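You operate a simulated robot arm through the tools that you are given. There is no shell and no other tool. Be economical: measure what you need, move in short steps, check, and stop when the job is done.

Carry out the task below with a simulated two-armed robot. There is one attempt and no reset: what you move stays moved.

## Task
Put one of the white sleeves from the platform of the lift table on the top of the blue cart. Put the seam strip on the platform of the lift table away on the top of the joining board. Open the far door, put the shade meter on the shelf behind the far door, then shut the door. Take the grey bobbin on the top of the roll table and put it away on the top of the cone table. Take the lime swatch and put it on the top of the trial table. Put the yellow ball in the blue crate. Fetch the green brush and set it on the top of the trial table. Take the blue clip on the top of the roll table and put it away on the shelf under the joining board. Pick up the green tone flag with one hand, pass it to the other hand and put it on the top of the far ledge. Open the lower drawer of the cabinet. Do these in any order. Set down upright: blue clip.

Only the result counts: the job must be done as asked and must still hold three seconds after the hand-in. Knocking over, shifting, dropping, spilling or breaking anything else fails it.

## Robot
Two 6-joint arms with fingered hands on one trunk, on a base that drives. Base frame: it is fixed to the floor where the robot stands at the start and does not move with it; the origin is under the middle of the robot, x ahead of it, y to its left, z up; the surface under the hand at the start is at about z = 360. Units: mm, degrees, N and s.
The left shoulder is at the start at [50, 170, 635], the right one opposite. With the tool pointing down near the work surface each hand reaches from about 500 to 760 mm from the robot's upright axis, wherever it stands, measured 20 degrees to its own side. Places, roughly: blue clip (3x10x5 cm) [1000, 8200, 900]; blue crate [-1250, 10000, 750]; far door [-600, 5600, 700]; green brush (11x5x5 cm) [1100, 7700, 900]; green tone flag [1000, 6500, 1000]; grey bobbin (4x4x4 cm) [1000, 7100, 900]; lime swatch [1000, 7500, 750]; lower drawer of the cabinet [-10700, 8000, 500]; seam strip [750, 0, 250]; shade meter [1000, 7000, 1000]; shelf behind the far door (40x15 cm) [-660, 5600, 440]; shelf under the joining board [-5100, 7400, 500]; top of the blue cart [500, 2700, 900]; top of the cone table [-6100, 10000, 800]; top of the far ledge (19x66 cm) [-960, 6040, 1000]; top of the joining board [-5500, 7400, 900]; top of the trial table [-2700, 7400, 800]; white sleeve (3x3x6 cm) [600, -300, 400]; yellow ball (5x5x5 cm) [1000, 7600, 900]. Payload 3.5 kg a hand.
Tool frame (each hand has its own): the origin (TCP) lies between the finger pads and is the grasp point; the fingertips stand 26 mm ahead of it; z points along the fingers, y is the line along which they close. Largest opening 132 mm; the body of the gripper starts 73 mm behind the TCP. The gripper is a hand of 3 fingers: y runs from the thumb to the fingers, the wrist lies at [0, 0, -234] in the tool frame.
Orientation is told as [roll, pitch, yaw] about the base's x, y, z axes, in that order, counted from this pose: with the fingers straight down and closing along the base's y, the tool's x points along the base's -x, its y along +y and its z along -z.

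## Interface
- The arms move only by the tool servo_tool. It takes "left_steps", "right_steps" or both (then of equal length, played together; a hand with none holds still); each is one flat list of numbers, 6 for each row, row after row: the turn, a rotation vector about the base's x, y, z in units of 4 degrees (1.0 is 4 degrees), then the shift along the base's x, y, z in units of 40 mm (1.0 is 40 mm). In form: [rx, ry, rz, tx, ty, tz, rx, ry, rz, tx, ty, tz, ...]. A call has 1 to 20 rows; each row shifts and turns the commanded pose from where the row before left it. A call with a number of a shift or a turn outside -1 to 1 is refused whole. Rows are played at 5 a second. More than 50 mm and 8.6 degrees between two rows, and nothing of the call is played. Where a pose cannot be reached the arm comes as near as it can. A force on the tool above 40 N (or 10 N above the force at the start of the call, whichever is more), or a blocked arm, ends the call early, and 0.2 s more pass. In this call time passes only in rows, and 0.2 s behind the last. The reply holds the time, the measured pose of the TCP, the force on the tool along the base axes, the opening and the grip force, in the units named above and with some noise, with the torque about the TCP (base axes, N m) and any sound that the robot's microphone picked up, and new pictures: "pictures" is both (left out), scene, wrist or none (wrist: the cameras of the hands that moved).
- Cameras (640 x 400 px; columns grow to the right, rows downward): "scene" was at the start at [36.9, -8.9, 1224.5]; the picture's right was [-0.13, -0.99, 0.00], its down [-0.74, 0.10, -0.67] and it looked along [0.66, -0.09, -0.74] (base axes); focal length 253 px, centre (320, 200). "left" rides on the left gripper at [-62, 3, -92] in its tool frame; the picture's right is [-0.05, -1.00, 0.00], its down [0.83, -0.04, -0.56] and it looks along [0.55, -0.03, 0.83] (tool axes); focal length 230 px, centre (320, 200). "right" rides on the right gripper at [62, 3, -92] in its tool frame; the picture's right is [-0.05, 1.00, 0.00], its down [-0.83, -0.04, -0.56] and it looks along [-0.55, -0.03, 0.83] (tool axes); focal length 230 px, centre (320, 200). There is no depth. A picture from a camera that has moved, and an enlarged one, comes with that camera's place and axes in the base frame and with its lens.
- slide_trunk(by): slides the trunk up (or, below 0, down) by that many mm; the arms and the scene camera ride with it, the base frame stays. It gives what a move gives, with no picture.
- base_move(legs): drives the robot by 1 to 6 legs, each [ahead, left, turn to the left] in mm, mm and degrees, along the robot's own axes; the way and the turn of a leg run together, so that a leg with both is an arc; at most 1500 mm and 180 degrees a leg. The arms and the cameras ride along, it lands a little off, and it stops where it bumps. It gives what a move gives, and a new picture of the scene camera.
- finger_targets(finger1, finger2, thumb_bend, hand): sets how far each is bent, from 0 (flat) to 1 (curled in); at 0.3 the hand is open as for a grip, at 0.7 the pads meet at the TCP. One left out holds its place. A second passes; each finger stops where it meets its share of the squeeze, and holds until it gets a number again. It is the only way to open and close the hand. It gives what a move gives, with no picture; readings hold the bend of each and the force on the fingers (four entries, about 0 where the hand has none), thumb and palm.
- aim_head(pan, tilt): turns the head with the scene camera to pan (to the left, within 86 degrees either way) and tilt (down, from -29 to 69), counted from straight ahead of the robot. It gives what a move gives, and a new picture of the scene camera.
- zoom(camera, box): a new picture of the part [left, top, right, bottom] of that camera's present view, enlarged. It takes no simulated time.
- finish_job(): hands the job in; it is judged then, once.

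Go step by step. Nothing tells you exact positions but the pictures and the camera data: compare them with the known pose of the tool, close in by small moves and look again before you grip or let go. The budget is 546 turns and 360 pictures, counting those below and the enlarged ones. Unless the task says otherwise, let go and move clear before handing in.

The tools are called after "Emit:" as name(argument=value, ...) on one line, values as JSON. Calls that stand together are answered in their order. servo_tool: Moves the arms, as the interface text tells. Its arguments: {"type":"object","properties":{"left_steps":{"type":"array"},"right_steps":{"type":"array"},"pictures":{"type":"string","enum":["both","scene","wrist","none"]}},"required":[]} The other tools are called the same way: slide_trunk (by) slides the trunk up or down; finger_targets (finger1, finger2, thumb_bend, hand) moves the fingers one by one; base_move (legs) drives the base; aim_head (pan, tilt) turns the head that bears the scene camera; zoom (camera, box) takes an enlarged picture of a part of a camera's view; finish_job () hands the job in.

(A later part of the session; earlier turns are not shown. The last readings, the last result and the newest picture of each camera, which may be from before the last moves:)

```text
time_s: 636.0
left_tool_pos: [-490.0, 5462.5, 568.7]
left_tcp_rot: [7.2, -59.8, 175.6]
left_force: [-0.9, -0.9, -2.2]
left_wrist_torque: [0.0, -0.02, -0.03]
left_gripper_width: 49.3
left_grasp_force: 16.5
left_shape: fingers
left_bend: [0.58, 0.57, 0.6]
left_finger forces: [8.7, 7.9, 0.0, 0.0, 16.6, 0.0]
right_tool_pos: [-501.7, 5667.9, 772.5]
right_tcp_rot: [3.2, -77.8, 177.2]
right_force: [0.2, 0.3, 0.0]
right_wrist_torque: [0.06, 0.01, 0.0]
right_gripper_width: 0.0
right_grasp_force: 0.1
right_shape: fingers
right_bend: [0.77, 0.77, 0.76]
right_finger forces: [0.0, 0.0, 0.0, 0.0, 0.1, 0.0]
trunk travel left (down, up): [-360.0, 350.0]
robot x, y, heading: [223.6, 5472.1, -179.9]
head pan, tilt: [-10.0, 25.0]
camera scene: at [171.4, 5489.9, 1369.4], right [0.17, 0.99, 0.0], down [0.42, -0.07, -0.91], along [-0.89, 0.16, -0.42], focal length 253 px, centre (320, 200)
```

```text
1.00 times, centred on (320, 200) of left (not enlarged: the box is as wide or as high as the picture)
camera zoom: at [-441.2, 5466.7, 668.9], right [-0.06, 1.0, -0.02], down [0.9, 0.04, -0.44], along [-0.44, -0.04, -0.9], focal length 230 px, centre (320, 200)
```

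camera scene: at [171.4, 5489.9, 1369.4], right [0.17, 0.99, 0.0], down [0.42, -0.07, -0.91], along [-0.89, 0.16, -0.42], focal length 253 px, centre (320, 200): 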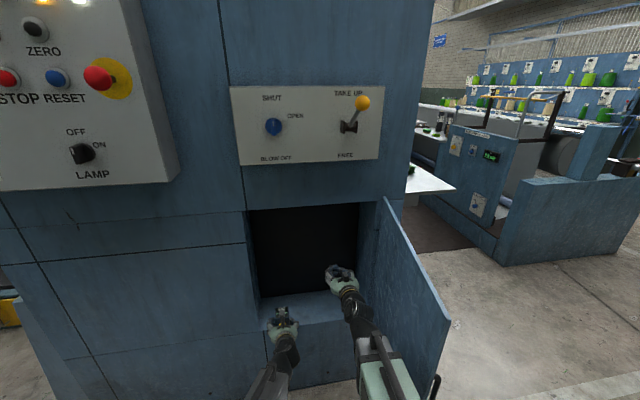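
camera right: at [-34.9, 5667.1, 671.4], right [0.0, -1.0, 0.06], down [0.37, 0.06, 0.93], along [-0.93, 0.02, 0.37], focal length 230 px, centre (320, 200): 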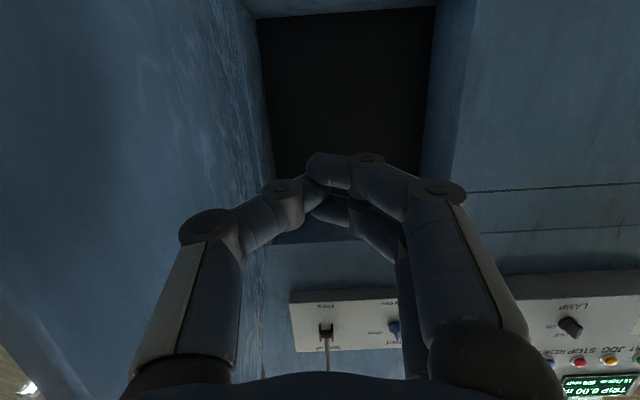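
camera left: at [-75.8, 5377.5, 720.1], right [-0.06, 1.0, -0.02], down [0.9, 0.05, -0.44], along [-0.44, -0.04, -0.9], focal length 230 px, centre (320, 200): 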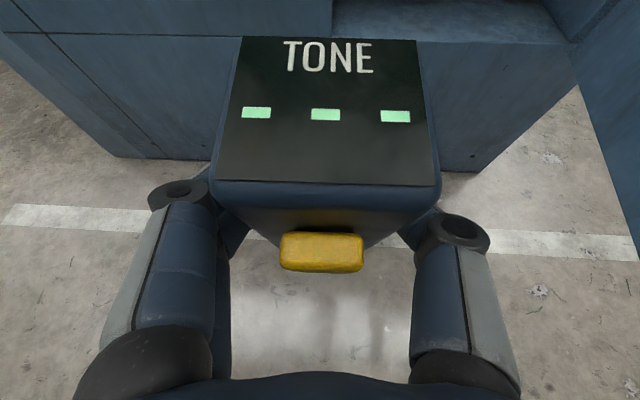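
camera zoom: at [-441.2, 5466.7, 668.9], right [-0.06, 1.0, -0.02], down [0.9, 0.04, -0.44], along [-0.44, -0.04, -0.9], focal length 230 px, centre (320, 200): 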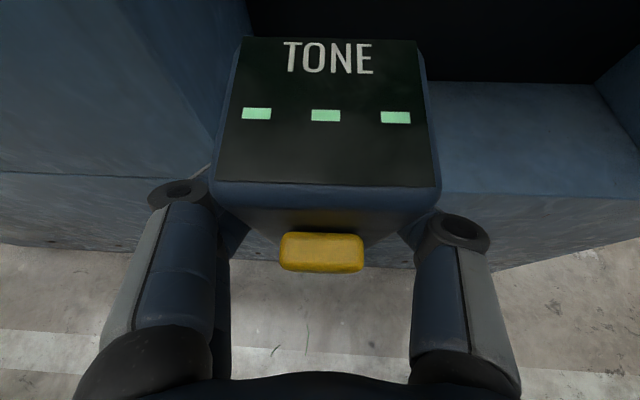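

Emit:
servo_tool(left_steps=[0, 0, 0, -0.95, 0.1, -0.25, 0, 0, 0, -0.95, 0.1, -0.25, 0, 0, 0, -0.95, 0.1, -0.3, 0, 0, 0, -0.95, 0.1, -0.3], pictures="wrist")

```text
time_s: 637.0
left_tool_pos: [-643.2, 5479.1, 524.6]
left_tcp_rot: [7.2, -59.7, 175.5]
left_force: [0.8, 0.7, -2.4]
left_wrist_torque: [0.01, 0.01, -0.01]
left_gripper_width: 49.5
left_grasp_force: 16.6
left_shape: fingers
left_bend: [0.58, 0.57, 0.6]
left_finger forces: [8.7, 7.8, 0.0, 0.0, 16.7, 0.1]
right_tool_pos: [-503.0, 5666.5, 771.9]
right_tcp_rot: [3.2, -77.8, 177.1]
right_force: [0.5, 0.8, -0.4]
right_wrist_torque: [0.03, 0.0, -0.01]
right_gripper_width: 0.1
right_grasp_force: 0.0
right_shape: fingers
right_bend: [0.77, 0.77, 0.76]
right_finger forces: [0.0, 0.1, 0.1, 0.1, 0.1, 0.1]
trunk travel left (down, up): [-360.0, 350.0]
robot x, y, heading: [221.9, 5472.9, -180.0]
head pan, tilt: [-10.0, 25.0]
camera left: at [-593.3, 5482.9, 625.9], right [-0.06, 1.0, -0.02], down [0.9, 0.04, -0.44], along [-0.44, -0.04, -0.9], focal length 230 px, centre (320, 200)
```

left: 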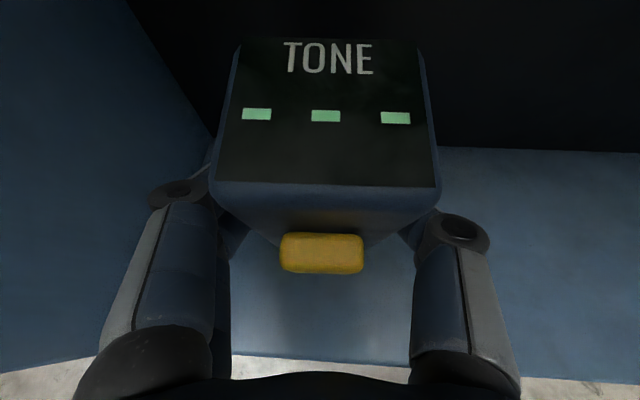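

Emit:
servo_tool(left_steps=[0, 0, 0, 0, 0, -0.15, 0, 0, 0, 0, 0, -0.1, 0, 0, 0, 0, 0, -0.06, 0, 0, 0, 0, 0, 0], pictures="none")

Emit:
servo_tool(left_steps=[0, 0, 0, 0, 0, -0.06, 0, 0, 0, 0, 0, -0.06, 0, 0, 0, 0, 0, 0], pictures="none")

```text
time_s: 638.0
left_tool_pos: [-642.8, 5478.3, 511.7]
left_tcp_rot: [7.1, -59.8, 175.6]
left_force: [-1.6, -0.5, 2.2]
left_wrist_torque: [0.1, -0.01, 0.06]
left_gripper_width: 49.3
left_grasp_force: 17.3
left_shape: fingers
left_bend: [0.58, 0.58, 0.6]
left_finger forces: [8.9, 8.6, 0.1, 0.0, 17.3, 0.0]
right_tool_pos: [-501.9, 5666.1, 771.6]
right_tcp_rot: [3.2, -77.8, 177.2]
right_force: [0.1, 0.1, 0.1]
right_wrist_torque: [0.02, 0.01, 0.02]
right_gripper_width: 0.0
right_grasp_force: 0.1
right_shape: fingers
right_bend: [0.77, 0.77, 0.76]
right_finger forces: [0.1, 0.0, 0.0, 0.0, 0.0, 0.0]
trunk travel left (down, up): [-360.0, 350.0]
robot x, y, heading: [219.1, 5472.2, -179.6]
head pan, tilt: [-10.0, 25.0]
```

```text
time_s: 638.8
left_tool_pos: [-642.0, 5479.3, 509.1]
left_tcp_rot: [7.1, -59.9, 175.5]
left_force: [-1.7, -2.1, 12.7]
left_wrist_torque: [0.21, 0.16, 0.0]
left_gripper_width: 50.0
left_grasp_force: 17.9
left_shape: fingers
left_bend: [0.57, 0.58, 0.6]
left_finger forces: [8.8, 9.7, 0.1, 0.0, 16.7, 0.1]
right_tool_pos: [-502.2, 5668.2, 771.9]
right_tcp_rot: [3.1, -77.9, 177.1]
right_force: [-0.1, -0.2, 0.4]
right_wrist_torque: [-0.03, 0.01, 0.01]
right_gripper_width: 0.0
right_grasp_force: 0.1
right_shape: fingers
right_bend: [0.77, 0.77, 0.76]
right_finger forces: [0.1, 0.0, 0.0, 0.0, 0.0, 0.1]
trunk travel left (down, up): [-360.0, 350.0]
robot x, y, heading: [224.5, 5471.7, -180.0]
head pan, tilt: [-10.0, 25.0]
```

Contact with the shelf. I open the left hand and retreat straight back.

Emit:
finger_targets(hand="left", finger1=0.44, finger2=0.44, thumb_bend=0.44)

Emit:
zoom(camera="left", box=[0, 0, 640, 400])

Emit:
servo_tool(left_steps=[0, 0, 0, 0.5, 0, 0.05, 0, 0, 0, 0.8, 0, 0.1, 0, 0, 0, 0.9, 0, 0.1, 0, 0, 0, 0.9, 0, 0.1], pictures="wrist")

```text
time_s: 639.8
left_tool_pos: [-643.0, 5479.4, 507.1]
left_tcp_rot: [7.2, -59.7, 175.6]
left_force: [0.3, 0.1, -0.8]
left_wrist_torque: [0.04, -0.02, 0.01]
left_gripper_width: 87.4
left_grasp_force: 0.0
left_shape: fingers
left_bend: [0.44, 0.44, 0.44]
left_finger forces: [0.0, 0.0, 0.0, 0.1, 0.1, 0.0]
right_tool_pos: [-502.5, 5667.4, 772.3]
right_tcp_rot: [3.1, -77.8, 177.2]
right_force: [-0.1, -0.9, -0.1]
right_wrist_torque: [0.0, 0.02, 0.0]
right_gripper_width: 0.0
right_grasp_force: 0.1
right_shape: fingers
right_bend: [0.77, 0.77, 0.76]
right_finger forces: [0.1, 0.1, 0.1, 0.0, 0.0, 0.0]
trunk travel left (down, up): [-360.0, 350.0]
robot x, y, heading: [222.9, 5473.7, -179.9]
head pan, tilt: [-10.0, 25.0]
```

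```text
1.00 times, centred on (320, 200) of left (not enlarged: the box is as wide or as high as the picture)
camera zoom: at [-593.0, 5482.9, 607.3], right [-0.06, 1.0, -0.02], down [0.9, 0.04, -0.44], along [-0.44, -0.04, -0.9], focal length 230 px, centre (320, 200)
```

zoom: 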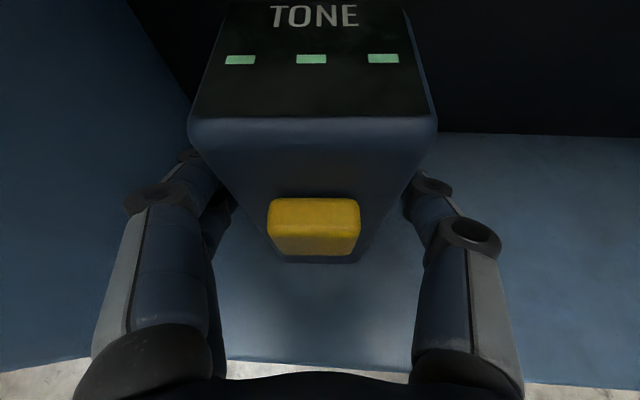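

```text
time_s: 640.8
left_tool_pos: [-519.4, 5478.5, 521.7]
left_tcp_rot: [7.2, -59.6, 175.5]
left_force: [0.3, -0.4, 0.5]
left_wrist_torque: [0.02, 0.03, -0.01]
left_gripper_width: 87.5
left_grasp_force: 0.0
left_shape: fingers
left_bend: [0.44, 0.44, 0.44]
left_finger forces: [0.0, 0.0, 0.1, 0.0, 0.0, 0.0]
right_tool_pos: [-503.6, 5666.8, 772.4]
right_tcp_rot: [3.1, -77.9, 177.2]
right_force: [-0.1, -0.1, 0.1]
right_wrist_torque: [-0.01, 0.0, 0.01]
right_gripper_width: 0.0
right_grasp_force: 0.0
right_shape: fingers
right_bend: [0.77, 0.77, 0.76]
right_finger forces: [0.0, 0.0, 0.0, 0.0, 0.1, 0.0]
trunk travel left (down, up): [-360.0, 350.0]
robot x, y, heading: [222.9, 5474.1, -179.7]
head pan, tilt: [-10.0, 25.0]
camera left: at [-469.0, 5482.4, 621.7], right [-0.06, 1.0, -0.02], down [0.9, 0.04, -0.44], along [-0.44, -0.04, -0.9], focal length 230 px, centre (320, 200)
```

left: 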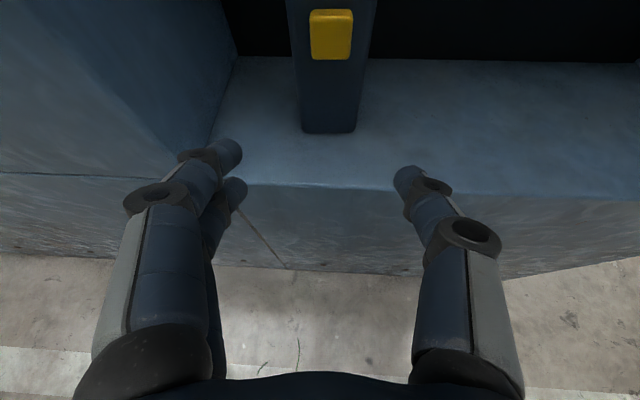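

The meter stands on the shelf. Now I back off, go round to the door's outer side, and push it shut.

Emit:
base_move(legs=[[-530, 0, 0], [0, -470, 0]])

Emit:
finger_targets(hand="left", finger1=0.8, finger2=0.8, thumb_bend=0.8)

Emit:
aim_head(pan=10, tilt=25)

```text
time_s: 646.2
left_tool_pos: [19.2, 5959.3, 521.0]
left_tcp_rot: [7.2, -59.8, 174.6]
left_force: [-0.5, 0.7, -0.4]
left_wrist_torque: [-0.01, -0.02, 0.0]
left_gripper_width: 87.1
left_grasp_force: 0.0
left_shape: fingers
left_bend: [0.44, 0.44, 0.44]
left_finger forces: [0.0, 0.1, 0.1, 0.1, 0.0, 0.0]
right_tool_pos: [38.6, 6146.1, 773.6]
right_tcp_rot: [3.2, -77.8, 176.2]
right_force: [-0.5, -0.1, -1.1]
right_wrist_torque: [0.02, 0.0, -0.02]
right_gripper_width: 0.2
right_grasp_force: 0.0
right_shape: fingers
right_bend: [0.77, 0.77, 0.76]
right_finger forces: [0.0, 0.0, 0.0, 0.1, 0.1, 0.0]
trunk travel left (down, up): [-360.0, 350.0]
robot x, y, heading: [763.5, 5941.9, 179.3]
head pan, tilt: [-10.0, 25.0]
camera scene: at [709.5, 5957.9, 1369.4], right [0.19, 0.98, 0.0], down [0.41, -0.08, -0.91], along [-0.89, 0.17, -0.42], focal length 253 px, centre (320, 200)
```

scene: 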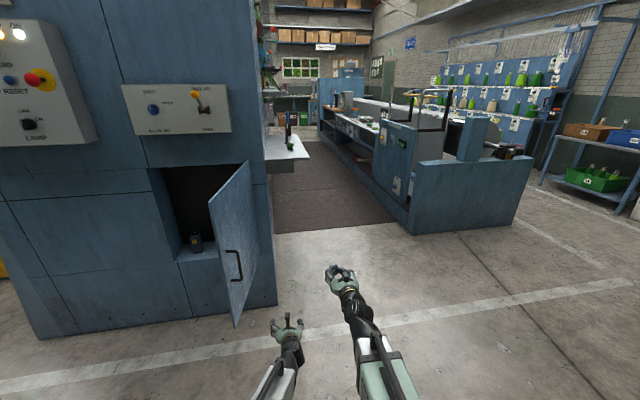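

```text
time_s: 647.2
left_tool_pos: [19.5, 5958.5, 521.7]
left_tcp_rot: [7.2, -59.7, 174.6]
left_force: [0.1, -0.2, -0.4]
left_wrist_torque: [-0.03, 0.03, -0.01]
left_gripper_width: 0.0
left_grasp_force: 0.1
left_shape: fingers
left_bend: [0.77, 0.77, 0.75]
left_finger forces: [0.0, 0.0, 0.0, 0.1, 0.0, 0.0]
right_tool_pos: [38.3, 6146.3, 772.9]
right_tcp_rot: [3.3, -77.8, 176.2]
right_force: [-0.6, 0.2, 0.3]
right_wrist_torque: [0.0, 0.01, 0.0]
right_gripper_width: 0.1
right_grasp_force: 0.0
right_shape: fingers
right_bend: [0.77, 0.77, 0.76]
right_finger forces: [0.0, 0.0, 0.1, 0.0, 0.0, 0.0]
trunk travel left (down, up): [-360.0, 350.0]
robot x, y, heading: [760.9, 5937.6, 179.2]
head pan, tilt: [-10.0, 25.0]
```

```text
time_s: 648.1
left_tool_pos: [18.5, 5958.7, 521.4]
left_tcp_rot: [7.2, -59.6, 174.5]
left_force: [-0.4, -0.6, -0.2]
left_wrist_torque: [0.05, -0.02, -0.02]
left_gripper_width: 0.0
left_grasp_force: 0.1
left_shape: fingers
left_bend: [0.77, 0.77, 0.75]
left_finger forces: [0.0, 0.0, 0.1, 0.0, 0.0, 0.1]
right_tool_pos: [39.2, 6146.9, 771.3]
right_tcp_rot: [3.2, -77.8, 176.2]
right_force: [0.3, 0.0, 0.7]
right_wrist_torque: [0.0, -0.02, -0.01]
right_gripper_width: 0.0
right_grasp_force: 0.1
right_shape: fingers
right_bend: [0.77, 0.77, 0.76]
right_finger forces: [0.1, 0.0, 0.0, 0.0, 0.1, 0.0]
trunk travel left (down, up): [-360.0, 350.0]
robot x, y, heading: [762.6, 5941.0, 179.0]
head pan, tilt: [10.0, 25.0]
camera scene: at [709.1, 5926.1, 1369.4], right [-0.16, 0.99, 0.0], down [0.42, 0.07, -0.91], along [-0.9, -0.14, -0.42], focal length 253 px, centre (320, 200)
```

scene: 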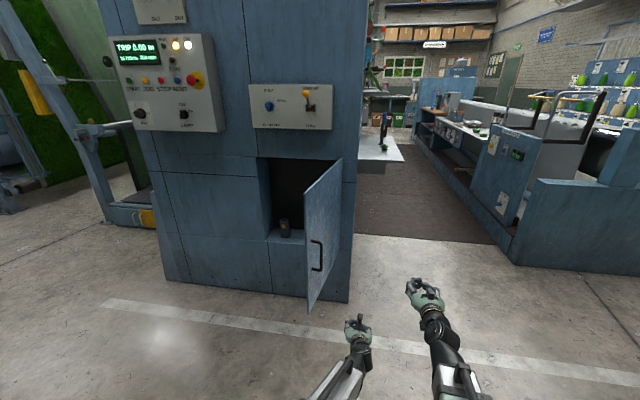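

The door is still open and the meter is visible inside. I move forward beside it and strafe left to push it closed.

Emit:
base_move(legs=[[220, 0, 0]])

Emit:
base_move(legs=[[0, 330, 0]])

```text
time_s: 649.8
left_tool_pos: [-201.7, 5960.4, 520.0]
left_tcp_rot: [7.2, -59.7, 174.8]
left_force: [0.1, 1.3, -0.3]
left_wrist_torque: [0.01, 0.05, 0.0]
left_gripper_width: 0.0
left_grasp_force: 0.1
left_shape: fingers
left_bend: [0.77, 0.77, 0.75]
left_finger forces: [0.0, 0.0, 0.1, 0.1, 0.0, 0.0]
right_tool_pos: [-184.3, 6147.7, 772.0]
right_tcp_rot: [3.2, -77.8, 176.3]
right_force: [0.2, 0.1, 1.1]
right_wrist_torque: [-0.01, -0.02, 0.0]
right_gripper_width: 0.3
right_grasp_force: 0.1
right_shape: fingers
right_bend: [0.77, 0.77, 0.76]
right_finger forces: [0.1, 0.0, 0.0, 0.0, 0.0, 0.0]
trunk travel left (down, up): [-360.0, 350.0]
robot x, y, heading: [540.8, 5943.1, 179.4]
head pan, tilt: [10.0, 25.0]
camera scene: at [487.3, 5929.0, 1369.4], right [-0.16, 0.99, 0.0], down [0.42, 0.07, -0.91], along [-0.89, -0.15, -0.42], focal length 253 px, centre (320, 200)
```

scene: 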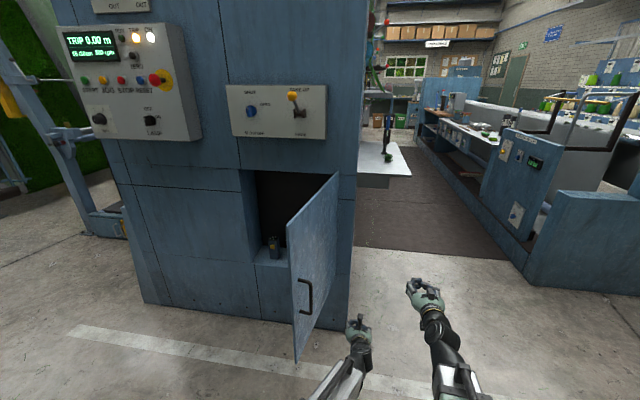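

```text
time_s: 652.0
left_tool_pos: [-207.2, 5630.1, 520.6]
left_tcp_rot: [7.2, -59.7, 174.5]
left_force: [-0.9, 0.4, -0.8]
left_wrist_torque: [-0.02, -0.04, -0.02]
left_gripper_width: 0.0
left_grasp_force: 0.0
left_shape: fingers
left_bend: [0.77, 0.77, 0.76]
left_finger forces: [0.0, 0.0, 0.1, 0.1, 0.0, 0.0]
right_tool_pos: [-187.6, 5818.1, 772.3]
right_tcp_rot: [3.3, -77.8, 176.1]
right_force: [0.0, 0.8, 0.3]
right_wrist_torque: [0.01, -0.02, -0.02]
right_gripper_width: 0.0
right_grasp_force: 0.0
right_shape: fingers
right_bend: [0.77, 0.77, 0.76]
right_finger forces: [0.0, 0.0, 0.0, 0.1, 0.1, 0.0]
trunk travel left (down, up): [-360.0, 350.0]
robot x, y, heading: [536.3, 5612.1, 179.1]
head pan, tilt: [10.0, 25.0]
camera scene: at [482.4, 5596.8, 1369.4], right [-0.16, 0.99, 0.0], down [0.42, 0.07, -0.91], along [-0.9, -0.14, -0.42], focal length 253 px, centre (320, 200)
```

scene: 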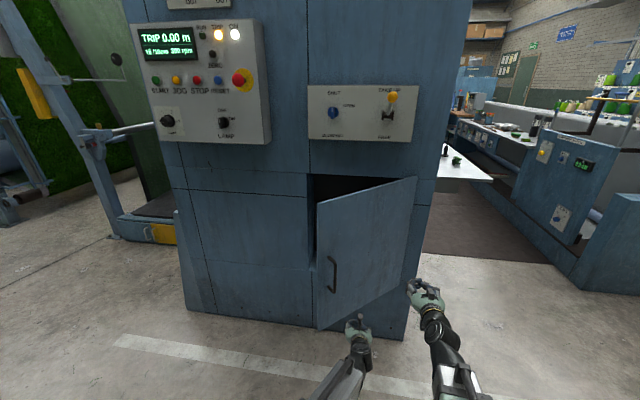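

The door is at ~30°. I shift left and push it forward to close.

Emit:
base_move(legs=[[0, 120, 0], [290, 0, 0]])

Emit:
servo_tool(left_steps=[0, 0, 0, -0.4, 0, 0, 0, 0, 0, -0.3, 0, 0, 0, 0, 0, -0.3, 0, 0, 0, 0, 0, -0.3, 0, 0, 0, 0, 0, -0.3, 0, 0], pictures="wrist")

```text
time_s: 654.8
left_tool_pos: [-500.3, 5511.0, 520.5]
left_tcp_rot: [7.2, -59.8, 174.7]
left_force: [-0.2, -0.2, -0.2]
left_wrist_torque: [0.0, 0.0, 0.03]
left_gripper_width: 0.0
left_grasp_force: 0.1
left_shape: fingers
left_bend: [0.77, 0.77, 0.76]
left_finger forces: [0.0, 0.1, 0.0, 0.0, 0.0, 0.1]
right_tool_pos: [-480.3, 5698.1, 771.4]
right_tcp_rot: [3.3, -77.8, 176.2]
right_force: [-0.3, 0.0, 0.0]
right_wrist_torque: [-0.01, -0.04, 0.01]
right_gripper_width: 0.0
right_grasp_force: 0.1
right_shape: fingers
right_bend: [0.77, 0.77, 0.76]
right_finger forces: [0.0, 0.0, 0.0, 0.0, 0.0, 0.0]
trunk travel left (down, up): [-360.0, 350.0]
robot x, y, heading: [242.9, 5495.6, 179.1]
head pan, tilt: [10.0, 25.0]
camera scene: at [189.4, 5479.4, 1369.4], right [-0.16, 0.99, 0.0], down [0.42, 0.07, -0.91], along [-0.89, -0.14, -0.42], focal length 253 px, centre (320, 200)
```

scene: 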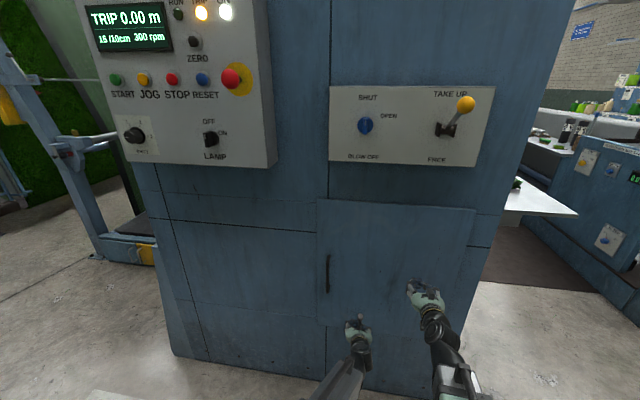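

```text
time_s: 655.6
left_tool_pos: [-531.8, 5512.5, 518.6]
left_tcp_rot: [7.3, -59.4, 174.7]
left_force: [18.5, -2.6, 5.1]
left_wrist_torque: [0.02, 0.18, 0.02]
left_gripper_width: 0.1
left_grasp_force: 12.4
left_shape: fingers
left_bend: [0.8, 0.78, 0.78]
left_finger forces: [24.6, 0.0, 0.0, 0.1, 0.1, 0.0]
right_tool_pos: [-480.2, 5698.9, 772.8]
right_tcp_rot: [3.0, -77.9, 176.4]
right_force: [0.3, 1.5, -0.5]
right_wrist_torque: [-0.01, 0.03, 0.0]
right_gripper_width: 0.0
right_grasp_force: 0.1
right_shape: fingers
right_bend: [0.77, 0.77, 0.76]
right_finger forces: [0.0, 0.1, 0.0, 0.0, 0.1, 0.1]
trunk travel left (down, up): [-360.0, 350.0]
robot x, y, heading: [241.6, 5492.9, 179.2]
head pan, tilt: [10.0, 25.0]
stopped in row 4 (left hand): the force on the tool passed its limit at 51 N (the readings are from after the stop); the commanded pose is now the measured one
camera left: at [-483.6, 5515.0, 619.0], right [-0.04, 1.0, -0.02], down [0.9, 0.03, -0.44], along [-0.44, -0.04, -0.9], focal length 230 px, centre (320, 200)
```

left: 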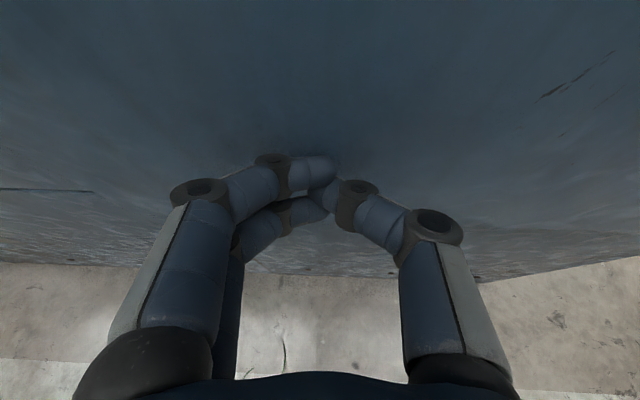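

The door is pressed shut. I back off and check.

Emit:
base_move(legs=[[-420, 0, 0]])

Emit:
zoom(camera="scene", box=[240, 130, 480, 310])

```text
time_s: 658.2
left_tool_pos: [-111.5, 5508.1, 516.8]
left_tcp_rot: [7.2, -59.4, 174.5]
left_force: [-0.3, -0.5, 0.4]
left_wrist_torque: [0.02, 0.0, 0.01]
left_gripper_width: 0.0
left_grasp_force: 0.2
left_shape: fingers
left_bend: [0.78, 0.78, 0.77]
left_finger forces: [0.1, 0.1, 0.0, 0.0, 0.0, 0.0]
right_tool_pos: [-58.4, 5694.5, 770.9]
right_tcp_rot: [3.0, -77.8, 176.2]
right_force: [-0.7, -0.4, 0.3]
right_wrist_torque: [0.03, 0.03, -0.02]
right_gripper_width: 0.0
right_grasp_force: 0.0
right_shape: fingers
right_bend: [0.77, 0.77, 0.76]
right_finger forces: [0.1, 0.1, 0.1, 0.1, 0.0, 0.0]
trunk travel left (down, up): [-360.0, 350.0]
robot x, y, heading: [662.5, 5489.7, 179.1]
head pan, tilt: [10.0, 25.0]
camera scene: at [611.6, 5473.0, 1369.4], right [-0.16, 0.99, 0.0], down [0.42, 0.07, -0.91], along [-0.9, -0.14, -0.42], focal length 253 px, centre (320, 200)
```

scene: 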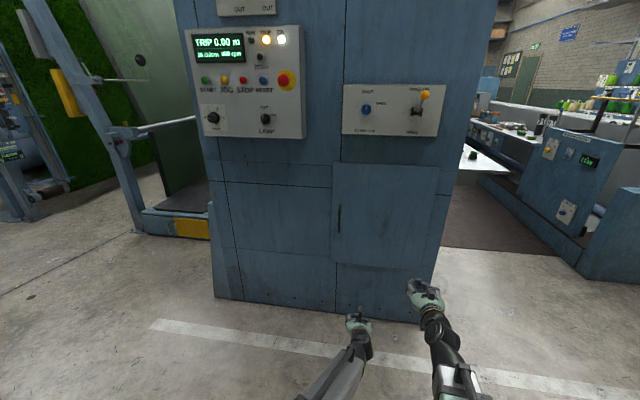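

```text
2.22 times, centred on (360, 220) of scene
camera zoom: at [611.6, 5473.0, 1369.4], right [-0.16, 0.99, 0.0], down [0.42, 0.07, -0.91], along [-0.9, -0.14, -0.42], focal length 563 px, centre (231, 156)
```

zoom: 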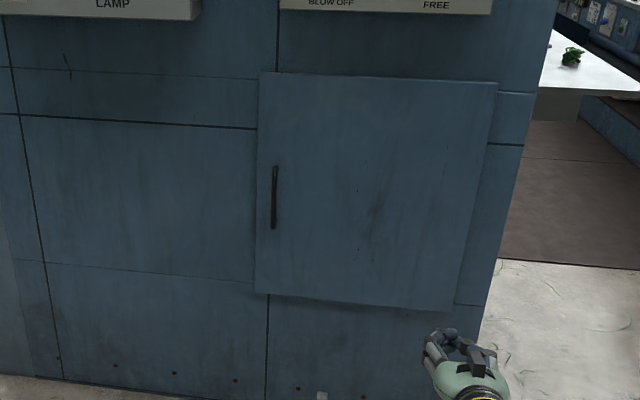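

The door is shut. Remaining: bobbin, ball, and drawer. I straighten both hands and raise them.

Emit:
servo_tool(left_steps=[0, -1, 0, 0.2, 0, 0.2, 0, -1, 0, 0.2, 0, 0.2, 0, -1, 0, 0.2, 0, 0.2, 0, -1, 0, 0.2, 0, 0.2, 0, -1, 0, 0.2, 0, 0.2, 0, -1, 0, 0.2, 0, 0.2, 0, -1, 0, 0.2, 0, 0.2, 0, -1, 0, 0.2, 0, 0.2, 0, -1, 0, 0.2, 0, 0.2, 0, -1, 0, 0.2, -0.1, 0.2, 0, -1, 0, 0.2, -0.1, 0.2, 0, -1, 0, 0.2, -0.1, 0.2, 0, -1, 0, 0.2, -0.1, 0.2, 0, -1, 0, 0.2, -0.1, 0.2, 0, -0.9, 0, 0.2, -0.1, 0.2, 0, 0, 0, 0.2, -0.1, 0.2, 0, 0, 0, 0.2, -0.1, 0.2, 0, 0, 0, 0.2, -0.1, 0.2, 0, 0, 0, 0.2, -0.1, 0.2, 0, 0, 0, 0, 0, 0], right_steps=[0, -1, 0, 0.15, 0, 0, 0, -1, 0, 0.15, 0, 0, 0, -1, 0, 0.15, 0, 0, 0, -1, 0, 0.15, 0, 0, 0, -1, 0, 0.15, 0, 0, 0, -1, 0, 0.15, 0, 0, 0, -1, 0, 0.15, 0, 0, 0, -1, 0, 0.15, 0, 0, 0, -1, 0, 0.15, 0, 0, 0, -1, 0, 0.15, 0, 0, 0, -1, 0, 0.15, 0, 0, 0, -1, 0, 0.15, 0, 0, 0, -1, 0, 0.15, 0, 0, 0, -1, 0, 0.15, 0, 0, 0, -1, 0, 0.15, 0, 0, 0, -1, 0, 0.15, 0, 0, 0, -1, 0, 0.15, 0, 0, 0, -1, 0, 0.15, 0, 0, 0, -1, 0, 0.15, 0, 0, 0, -0.5, 0, 0, 0, 0], pictures="none")

Emit:
slide_trunk(by=270)

```text
time_s: 662.4
left_tool_pos: [40.4, 5466.6, 668.6]
left_tcp_rot: [2.5, 0.1, 177.1]
left_force: [0.9, -0.4, -0.1]
left_wrist_torque: [-0.02, 0.03, -0.03]
left_gripper_width: 0.0
left_grasp_force: 0.0
left_shape: fingers
left_bend: [0.78, 0.78, 0.77]
left_finger forces: [0.1, 0.0, 0.0, 0.0, 0.1, 0.0]
right_tool_pos: [121.5, 5900.4, 721.8]
right_tcp_rot: [13.9, -8.0, 178.1]
right_force: [-0.2, 0.8, 0.2]
right_wrist_torque: [-0.01, -0.01, 0.0]
right_gripper_width: 0.1
right_grasp_force: 0.0
right_shape: fingers
right_bend: [0.77, 0.77, 0.76]
right_finger forces: [0.1, 0.0, 0.0, 0.1, 0.1, 0.0]
right hand out of reach, approached as far as the arm can: row 2, 3, 4, 5, 6, 7, 8, 9, 10, 11, 12, 13, 14, 15, 16, 17, 19
trunk travel left (down, up): [-360.0, 350.0]
robot x, y, heading: [661.3, 5484.3, 179.1]
head pan, tilt: [10.0, 25.0]
```

```text
time_s: 665.1
left_tool_pos: [40.4, 5468.8, 939.2]
left_tcp_rot: [2.5, 0.2, 177.2]
left_force: [0.3, 0.1, 0.4]
left_wrist_torque: [-0.01, 0.03, -0.03]
left_gripper_width: 0.3
left_grasp_force: 0.2
left_shape: fingers
left_bend: [0.78, 0.78, 0.77]
left_finger forces: [0.1, 0.1, 0.0, 0.0, 0.0, 0.1]
right_tool_pos: [121.7, 5899.7, 990.4]
right_tcp_rot: [13.9, -8.0, 178.3]
right_force: [-0.5, 0.4, 0.2]
right_wrist_torque: [-0.02, -0.02, 0.01]
right_gripper_width: 0.2
right_grasp_force: 0.1
right_shape: fingers
right_bend: [0.77, 0.77, 0.76]
right_finger forces: [0.0, 0.0, 0.1, 0.1, 0.0, 0.1]
trunk travel left (down, up): [-630.0, 80.0]
robot x, y, heading: [661.9, 5487.2, 179.2]
head pan, tilt: [10.0, 25.0]
```

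Emit:
servo_tool(right_steps=[1, -1, 0, 0, -0.7, 0, 1, -1, 0, 0, -0.7, 0, 1, 0, 0, 0, -0.7, 0, 0.5, 0, 0, 0, -0.7, 0, 0, 0, 0, 0, -0.7, 0], pictures="none")

Emit:
base_move(legs=[[350, 0, 0], [0, 0, -90], [0, 420, 0], [1400, 0, 0], [420, 0, 0], [0, 0, -90]])

Emit:
aim_head(pan=0, tilt=40)

```text
time_s: 666.4
left_tool_pos: [41.3, 5468.1, 938.5]
left_tcp_rot: [2.5, 0.1, 177.1]
left_force: [0.1, 0.4, 0.0]
left_wrist_torque: [0.02, -0.01, 0.0]
left_gripper_width: 0.0
left_grasp_force: 0.0
left_shape: fingers
left_bend: [0.78, 0.78, 0.77]
left_finger forces: [0.0, 0.0, 0.0, 0.1, 0.0, 0.1]
right_tool_pos: [122.5, 5759.4, 999.3]
right_tcp_rot: [14.8, -6.8, 178.2]
right_force: [-0.7, 0.0, 0.1]
right_wrist_torque: [-0.02, -0.01, 0.01]
right_gripper_width: 0.1
right_grasp_force: 0.1
right_shape: fingers
right_bend: [0.77, 0.77, 0.76]
right_finger forces: [0.1, 0.0, 0.0, 0.0, 0.1, 0.0]
right hand out of reach, approached as far as the arm can: row 1, 2, 3
trunk travel left (down, up): [-630.0, 80.0]
robot x, y, heading: [664.2, 5484.1, 179.3]
head pan, tilt: [10.0, 25.0]
```

```text
time_s: 687.2
left_tool_pos: [580.7, 7348.3, 938.7]
left_tcp_rot: [2.5, 0.0, -2.6]
left_force: [0.7, 0.6, -1.4]
left_wrist_torque: [0.0, 0.01, -0.03]
left_gripper_width: 0.0
left_grasp_force: 0.0
left_shape: fingers
left_bend: [0.78, 0.78, 0.77]
left_finger forces: [0.1, 0.0, 0.0, 0.0, 0.0, 0.0]
right_tool_pos: [500.6, 7055.2, 999.5]
right_tcp_rot: [14.7, -6.8, -1.7]
right_force: [-0.3, 0.1, -0.3]
right_wrist_torque: [0.0, 0.04, 0.01]
right_gripper_width: 0.0
right_grasp_force: 0.0
right_shape: fingers
right_bend: [0.77, 0.77, 0.76]
right_finger forces: [0.0, 0.0, 0.0, 0.0, 0.0, 0.1]
trunk travel left (down, up): [-630.0, 80.0]
robot x, y, heading: [-41.5, 7326.9, -0.6]
head pan, tilt: [10.0, 25.0]
camera scene: at [8.3, 7341.9, 1639.4], right [0.16, -0.99, 0.0], down [-0.42, -0.07, -0.91], along [0.89, 0.15, -0.42], focal length 253 px, centre (320, 200)
```

scene: 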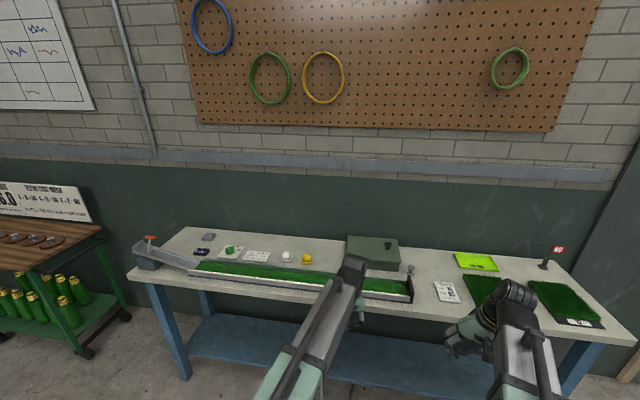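

```text
time_s: 687.9
left_tool_pos: [581.0, 7346.8, 939.9]
left_tcp_rot: [2.6, 0.1, -2.6]
left_force: [0.4, 1.0, 0.1]
left_wrist_torque: [0.01, -0.01, 0.0]
left_gripper_width: 0.0
left_grasp_force: 0.1
left_shape: fingers
left_bend: [0.78, 0.78, 0.77]
left_finger forces: [0.0, 0.1, 0.0, 0.0, 0.0, 0.0]
right_tool_pos: [501.5, 7053.4, 1000.1]
right_tcp_rot: [14.6, -6.8, -1.7]
right_force: [0.4, 0.3, -0.2]
right_wrist_torque: [-0.01, 0.01, 0.01]
right_gripper_width: 0.1
right_grasp_force: 0.0
right_shape: fingers
right_bend: [0.77, 0.77, 0.76]
right_finger forces: [0.0, 0.0, 0.0, 0.0, 0.1, 0.1]
trunk travel left (down, up): [-630.0, 80.0]
robot x, y, heading: [-42.7, 7323.8, -0.7]
head pan, tilt: [0.0, 40.0]
camera scene: at [2.5, 7326.1, 1616.2], right [-0.01, -1.0, 0.0], down [-0.64, 0.01, -0.77], along [0.77, -0.01, -0.64], focal length 253 px, centre (320, 200)
```

scene: 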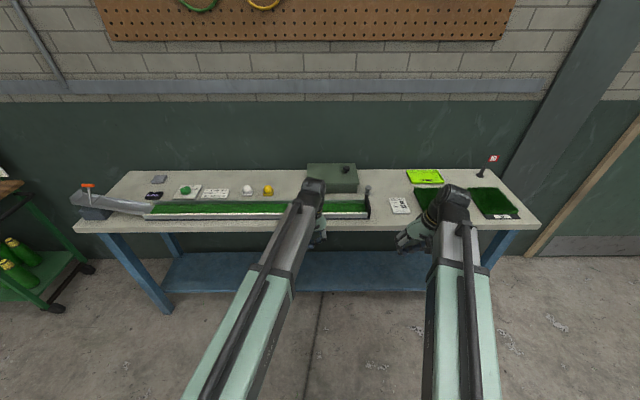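

Ball at ≈(957, 7559), bobbin ≈(970, 7082). I raise the hands, drive up, and straighten the right hand.

Emit:
servo_tool(left_steps=[-0.3, 0, 0.3, 0, 0.9, 0.6, -0.3, 0, 0.3, 0, 0.9, 0.6, 0, 0, 0, 0, 0.9, 0.6, 0, 0, 0, 0, 0.9, 0.6], right_steps=[-1, 0.6, 0, 0.8, 0, 0.1, -1, 0.6, 0, 0.8, 0, 0.1, -1, 0.5, 0, 0.8, 0, 0.1, -0.7, 0, 0, 0.8, 0, 0], pictures="none")

Emit:
finger_targets(hand="left", finger1=0.44, finger2=0.44, thumb_bend=0.44)

Emit:
finger_targets(hand="right", finger1=0.46, finger2=0.46, thumb_bend=0.46)

Emit:
base_move(legs=[[335, 0, 0.6]])

```text
time_s: 688.9
left_tool_pos: [581.3, 7486.2, 1035.7]
left_tcp_rot: [0.1, 0.1, -0.3]
left_force: [1.2, -0.2, 0.0]
left_wrist_torque: [-0.01, 0.03, 0.01]
left_gripper_width: 0.2
left_grasp_force: 0.0
left_shape: fingers
left_bend: [0.78, 0.78, 0.77]
left_finger forces: [0.0, 0.0, 0.1, 0.0, 0.0, 0.1]
right_tool_pos: [629.4, 7052.1, 1018.0]
right_tcp_rot: [15.4, -3.9, -1.4]
right_force: [0.7, -0.1, -0.2]
right_wrist_torque: [0.0, 0.01, 0.01]
right_gripper_width: 0.0
right_grasp_force: 0.0
right_shape: fingers
right_bend: [0.77, 0.77, 0.76]
right_finger forces: [0.0, 0.0, 0.0, 0.1, 0.0, 0.0]
right hand out of reach, approached as far as the arm can: row 1, 2, 3
trunk travel left (down, up): [-630.0, 80.0]
robot x, y, heading: [-43.0, 7323.7, -1.1]
head pan, tilt: [0.0, 40.0]
```

```text
time_s: 689.9
left_tool_pos: [581.9, 7487.6, 1034.4]
left_tcp_rot: [0.1, 0.1, -0.3]
left_force: [0.4, -0.1, -0.5]
left_wrist_torque: [0.01, -0.02, 0.0]
left_gripper_width: 87.3
left_grasp_force: 0.1
left_shape: fingers
left_bend: [0.44, 0.44, 0.44]
left_finger forces: [0.1, 0.0, 0.0, 0.0, 0.0, 0.0]
right_tool_pos: [628.2, 7051.8, 1018.0]
right_tcp_rot: [15.6, -4.1, -1.4]
right_force: [0.5, 0.0, -0.5]
right_wrist_torque: [0.0, 0.01, 0.01]
right_gripper_width: 0.2
right_grasp_force: 0.1
right_shape: fingers
right_bend: [0.77, 0.77, 0.76]
right_finger forces: [0.1, 0.0, 0.0, 0.0, 0.0, 0.1]
trunk travel left (down, up): [-630.0, 80.0]
robot x, y, heading: [-40.6, 7327.4, -0.9]
head pan, tilt: [0.0, 40.0]
```

```text
time_s: 690.9
left_tool_pos: [582.0, 7487.7, 1033.7]
left_tcp_rot: [0.1, 0.2, -0.3]
left_force: [-0.3, -0.2, 0.4]
left_wrist_torque: [0.0, 0.0, -0.03]
left_gripper_width: 87.4
left_grasp_force: 0.1
left_shape: fingers
left_bend: [0.44, 0.44, 0.44]
left_finger forces: [0.0, 0.0, 0.0, 0.0, 0.0, 0.1]
right_tool_pos: [629.0, 7052.4, 1017.5]
right_tcp_rot: [15.5, -4.1, -1.4]
right_force: [-0.6, -0.4, 0.9]
right_wrist_torque: [0.0, 0.0, 0.02]
right_gripper_width: 80.6
right_grasp_force: 0.1
right_shape: fingers
right_bend: [0.46, 0.46, 0.46]
right_finger forces: [0.0, 0.0, 0.1, 0.0, 0.0, 0.0]
trunk travel left (down, up): [-630.0, 80.0]
robot x, y, heading: [-43.5, 7324.1, -0.8]
head pan, tilt: [0.0, 40.0]
```

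```text
time_s: 693.1
left_tool_pos: [912.8, 7495.7, 1034.8]
left_tcp_rot: [0.1, 0.1, 0.6]
left_force: [-0.2, -0.6, 0.6]
left_wrist_torque: [-0.01, -0.01, -0.01]
left_gripper_width: 87.7
left_grasp_force: 0.0
left_shape: fingers
left_bend: [0.44, 0.44, 0.44]
left_finger forces: [0.0, 0.0, 0.1, 0.0, 0.1, 0.1]
right_tool_pos: [965.9, 7060.3, 1015.7]
right_tcp_rot: [15.5, -3.9, -0.6]
right_force: [0.5, 0.0, -0.3]
right_wrist_torque: [-0.02, 0.01, -0.05]
right_gripper_width: 80.4
right_grasp_force: 0.1
right_shape: fingers
right_bend: [0.46, 0.46, 0.46]
right_finger forces: [0.0, 0.1, 0.0, 0.1, 0.0, 0.0]
trunk travel left (down, up): [-630.0, 80.0]
robot x, y, heading: [289.6, 7326.3, -0.1]
head pan, tilt: [0.0, 40.0]
camera scene: at [336.5, 7324.6, 1616.1], right [0.0, -1.0, 0.0], down [-0.64, 0.0, -0.77], along [0.77, 0.0, -0.64], focal length 253 px, centre (320, 200)
```

scene: 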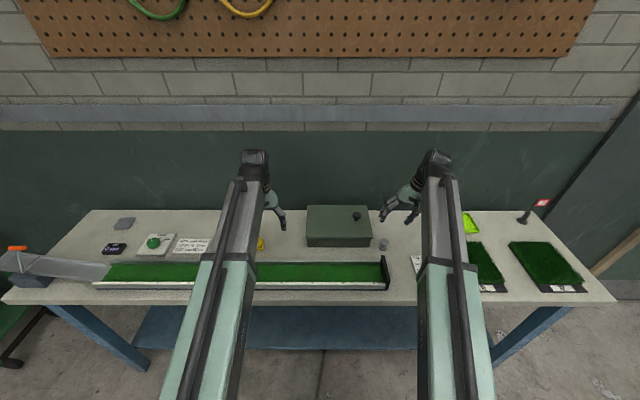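

Emit:
servo_tool(left_steps=[0, 0, 0, 0.55, 0.8, 0, 0, 0, 0, 0.55, 0.8, 0, 0, 0, 0, 0, 0, -0.3, 0, 0, 0, 0, 0, 0], right_steps=[-1, 0.5, 0, 0, 0.1, 0, -1, 0.5, 0, 0, 0.2, 0, -1, 0, 0, 0, 0.2, 0, -0.9, 0, 0, 0, 0.1, 0], pictures="wrist")

```text
time_s: 694.1
left_tool_pos: [955.7, 7556.7, 1023.2]
left_tcp_rot: [0.1, 0.1, 0.5]
left_force: [-0.4, 0.9, -0.7]
left_wrist_torque: [-0.02, 0.02, 0.0]
left_gripper_width: 87.4
left_grasp_force: 0.0
left_shape: fingers
left_bend: [0.44, 0.44, 0.44]
left_finger forces: [0.0, 0.0, 0.1, 0.1, 0.0, 0.0]
right_tool_pos: [964.7, 7083.3, 1019.2]
right_tcp_rot: [15.7, -2.9, -0.7]
right_force: [0.4, 0.3, 0.0]
right_wrist_torque: [0.06, 0.01, 0.01]
right_gripper_width: 80.8
right_grasp_force: 0.0
right_shape: fingers
right_bend: [0.46, 0.46, 0.46]
right_finger forces: [0.0, 0.0, 0.0, 0.0, 0.0, 0.0]
right hand out of reach, approached as far as the arm can: row 1, 2, 3, 4
trunk travel left (down, up): [-630.0, 80.0]
robot x, y, heading: [291.8, 7323.9, 0.2]
head pan, tilt: [0.0, 40.0]
camera right: at [899.5, 7063.0, 1107.3], right [0.05, 0.96, 0.27], down [0.8, -0.2, 0.56], along [0.6, 0.19, -0.78], focal length 230 px, centre (320, 200)
camera left: at [1018.6, 7559.7, 1116.4], right [0.06, -1.0, 0.0], down [-0.83, -0.05, 0.56], along [-0.56, -0.03, -0.83], focal length 230 px, centre (320, 200)
```

right: 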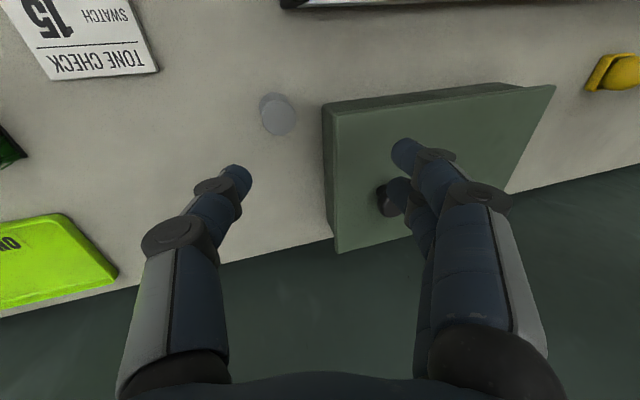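
left: 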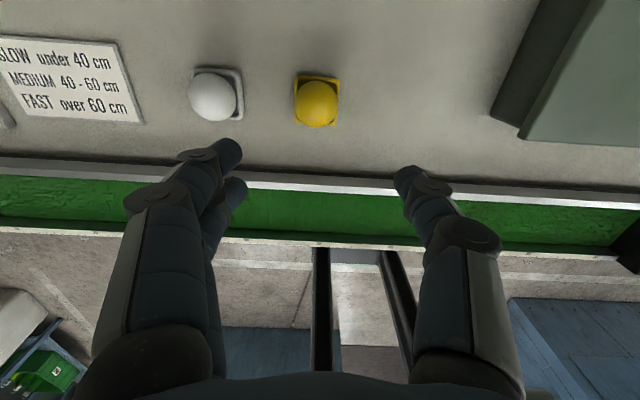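

The left hand is well placed above the ball. The right wrist seems wound up with a 15° roll; I try unwinding it with a yaw turn.

Emit:
servo_tool(right_steps=[0, 0, 1, 0, 0, 0.1, 0, 0, 1, 0, 0, 0.1, 0, 0, 1, 0, 0, 0.1, 0, 0, 1, 0, 0, 0, 0, 0, 1, 0, 0, 0, 0, 0, 1, 0, 0, 0, 0, 0, 1, 0, 0, 0, 0, 0, 1, 0, 0, 0, 0, 0, 1, 0, 0, 0, 0, 0, 1, 0, 0, 0], pictures="none")

```text
time_s: 696.3
left_tool_pos: [956.3, 7557.3, 1023.2]
left_tcp_rot: [0.1, 0.1, 0.6]
left_force: [1.4, -1.2, 0.0]
left_wrist_torque: [-0.04, -0.02, -0.01]
left_gripper_width: 87.5
left_grasp_force: 0.0
left_shape: fingers
left_bend: [0.44, 0.44, 0.44]
left_finger forces: [0.0, 0.1, 0.0, 0.1, 0.0, 0.0]
right_tool_pos: [966.8, 7097.4, 1038.3]
right_tcp_rot: [17.8, -5.0, 38.7]
right_force: [0.5, 0.4, -0.1]
right_wrist_torque: [0.01, 0.05, 0.0]
right_gripper_width: 80.6
right_grasp_force: 0.2
right_shape: fingers
right_bend: [0.46, 0.46, 0.46]
right_finger forces: [0.0, 0.0, 0.0, 0.1, 0.0, 0.0]
right hand out of reach, approached as far as the arm can: row 8, 9, 10
trunk travel left (down, up): [-630.0, 80.0]
robot x, y, heading: [289.4, 7326.0, 0.1]
head pan, tilt: [0.0, 40.0]
```

The right wrist keeps a 16° lean, which doesn't matter for the ball. So I take the bobbin with the left hand: strafe right.

Emit:
servo_tool(right_steps=[0, 0, -1, 0, 0, 0, 0, 0, -1, 0, 0, 0, 0, 0, -1, 0, 0, 0, 0, 0, -1, 0, 0, 0, 0, 0, -1, 0, 0, 0, 0, 0, -1, 0, 0, 0, 0, 0, -1, 0, 0, 0, 0, 0, -1, 0, 0, 0, 0, 0, -1, 0, 0, 0, 0, 0, -1, 0, 0, 0], pictures="none")

Emit:
base_move(legs=[[0, -475, 0]])

Emit:
zoom(camera="left", box=[0, 0, 640, 400])

```text
time_s: 698.5
left_tool_pos: [957.2, 7556.4, 1023.2]
left_tcp_rot: [0.0, 0.1, 0.6]
left_force: [-1.1, 0.5, 1.1]
left_wrist_torque: [-0.01, -0.01, 0.02]
left_gripper_width: 87.6
left_grasp_force: 0.1
left_shape: fingers
left_bend: [0.44, 0.44, 0.44]
left_finger forces: [0.0, 0.1, 0.0, 0.0, 0.0, 0.0]
right_tool_pos: [965.5, 7097.2, 1038.2]
right_tcp_rot: [17.9, -5.0, -1.4]
right_force: [-0.1, 0.2, -0.5]
right_wrist_torque: [-0.04, 0.02, 0.0]
right_gripper_width: 80.2
right_grasp_force: 0.0
right_shape: fingers
right_bend: [0.46, 0.46, 0.46]
right_finger forces: [0.1, 0.0, 0.0, 0.0, 0.0, 0.1]
trunk travel left (down, up): [-630.0, 80.0]
robot x, y, heading: [287.6, 7323.8, 0.0]
head pan, tilt: [0.0, 40.0]
```

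```text
time_s: 701.3
left_tool_pos: [957.3, 7079.1, 1023.0]
left_tcp_rot: [0.0, 0.1, 0.3]
left_force: [0.6, 0.3, -0.1]
left_wrist_torque: [0.02, 0.01, -0.02]
left_gripper_width: 87.5
left_grasp_force: 0.0
left_shape: fingers
left_bend: [0.44, 0.44, 0.44]
left_finger forces: [0.0, 0.1, 0.0, 0.1, 0.0, 0.0]
right_tool_pos: [964.3, 6620.4, 1037.2]
right_tcp_rot: [17.9, -5.1, -1.6]
right_force: [0.0, 0.1, -0.4]
right_wrist_torque: [0.03, 0.04, 0.01]
right_gripper_width: 80.5
right_grasp_force: 0.0
right_shape: fingers
right_bend: [0.46, 0.46, 0.46]
right_finger forces: [0.2, 0.0, 0.1, 0.1, 0.1, 0.0]
trunk travel left (down, up): [-630.0, 80.0]
robot x, y, heading: [287.7, 6851.2, -0.0]
head pan, tilt: [0.0, 40.0]
camera scene: at [334.3, 6849.8, 1616.1], right [0.0, -1.0, 0.0], down [-0.64, 0.0, -0.77], along [0.77, 0.0, -0.64], focal length 253 px, centre (320, 200)
```

scene: 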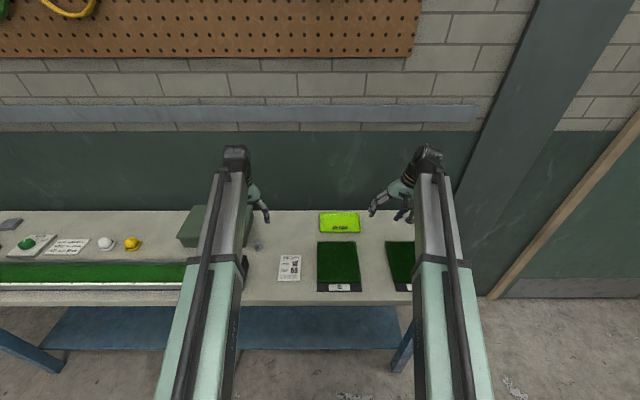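

```text
1.00 times, centred on (320, 200) of left (not enlarged: the box is as wide or as high as the picture)
camera zoom: at [1019.0, 7081.7, 1116.7], right [0.06, -1.0, 0.0], down [-0.83, -0.05, 0.56], along [-0.56, -0.03, -0.83], focal length 230 px, centre (320, 200)
```

zoom: 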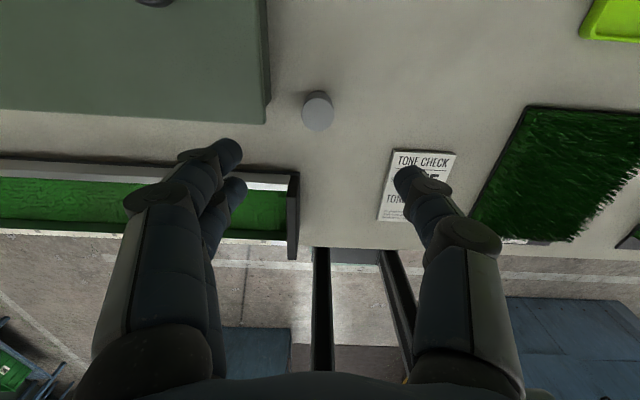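

Bobbin at (970, 7082), close to the box. I turn the left hand by 60° so its fingers stay clear of the box.

Emit:
finger_targets(hand="left", finger1=0.5, finger2=0.5, thumb_bend=0.5)

Emit:
servo_tool(left_steps=[0, 0, 1, 0.02, 0, -0.15, 0, 0, 1, 0.02, 0, -0.15, 0, 0, 1, 0.02, 0, -0.15, 0, 0, 1, 0.02, 0, -0.15, 0, 0, 1, 0.02, 0, -0.15, 0, 0, 1, 0.02, 0, -0.15, 0, 0, 1, 0.02, 0.01, -0.15, 0, 0, 1, 0.02, 0.01, -0.15, 0, 0, 1, 0.02, 0.01, -0.15, 0, 0, 1, 0.02, 0.01, -0.15, 0, 0, 1, 0.02, 0.01, -0.15, 0, 0, 1, 0.02, 0.01, -0.15, 0, 0, 1, 0.02, 0, -0.15, 0, 0, 1, 0.02, 0, -0.15, 0, 0, 1, 0.02, 0, -0.15], pictures="wrist")

```text
time_s: 702.3
left_tool_pos: [957.7, 7079.0, 1023.0]
left_tcp_rot: [0.0, 0.1, 0.3]
left_force: [-0.5, -0.3, 0.5]
left_wrist_torque: [0.01, 0.01, -0.03]
left_gripper_width: 68.7
left_grasp_force: 0.0
left_shape: fingers
left_bend: [0.5, 0.5, 0.5]
left_finger forces: [0.1, 0.0, 0.0, 0.0, 0.1, 0.0]
right_tool_pos: [964.4, 6619.9, 1037.3]
right_tcp_rot: [17.8, -5.1, -1.6]
right_force: [0.1, -0.4, -0.1]
right_wrist_torque: [0.01, 0.03, -0.03]
right_gripper_width: 80.4
right_grasp_force: 0.1
right_shape: fingers
right_bend: [0.46, 0.46, 0.46]
right_finger forces: [0.0, 0.0, 0.0, 0.0, 0.0, 0.1]
trunk travel left (down, up): [-630.0, 80.0]
robot x, y, heading: [287.1, 6852.6, -0.3]
head pan, tilt: [0.0, 40.0]
```

```text
time_s: 705.5
left_tool_pos: [969.1, 7082.9, 933.5]
left_tcp_rot: [0.1, 0.1, 60.4]
left_force: [-0.7, -0.6, -0.3]
left_wrist_torque: [0.05, -0.02, -0.01]
left_gripper_width: 68.3
left_grasp_force: 0.1
left_shape: fingers
left_bend: [0.5, 0.5, 0.5]
left_finger forces: [0.0, 0.0, 0.1, 0.0, 0.1, 0.0]
right_tool_pos: [965.5, 6620.7, 1037.2]
right_tcp_rot: [17.8, -5.0, -1.6]
right_force: [-0.4, 1.0, -0.7]
right_wrist_torque: [0.01, 0.02, -0.02]
right_gripper_width: 80.7
right_grasp_force: 0.1
right_shape: fingers
right_bend: [0.46, 0.46, 0.46]
right_finger forces: [0.0, 0.0, 0.0, 0.1, 0.0, 0.0]
trunk travel left (down, up): [-630.0, 80.0]
robot x, y, heading: [293.3, 6851.2, -0.3]
head pan, tilt: [0.0, 40.0]
camera left: at [997.2, 7136.9, 1026.7], right [0.89, -0.45, 0.0], down [-0.37, -0.74, 0.56], along [-0.25, -0.5, -0.83], focal length 230 px, centre (320, 200)
```

left: 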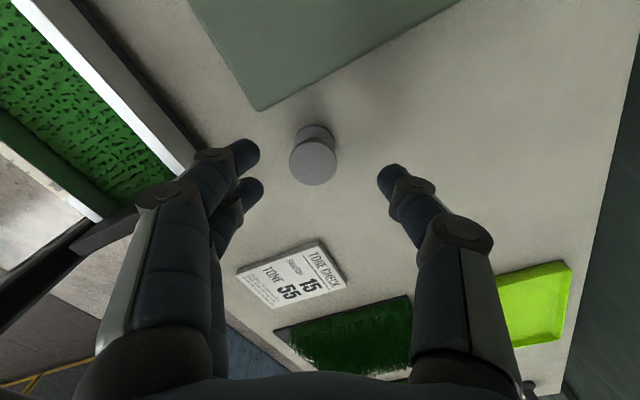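

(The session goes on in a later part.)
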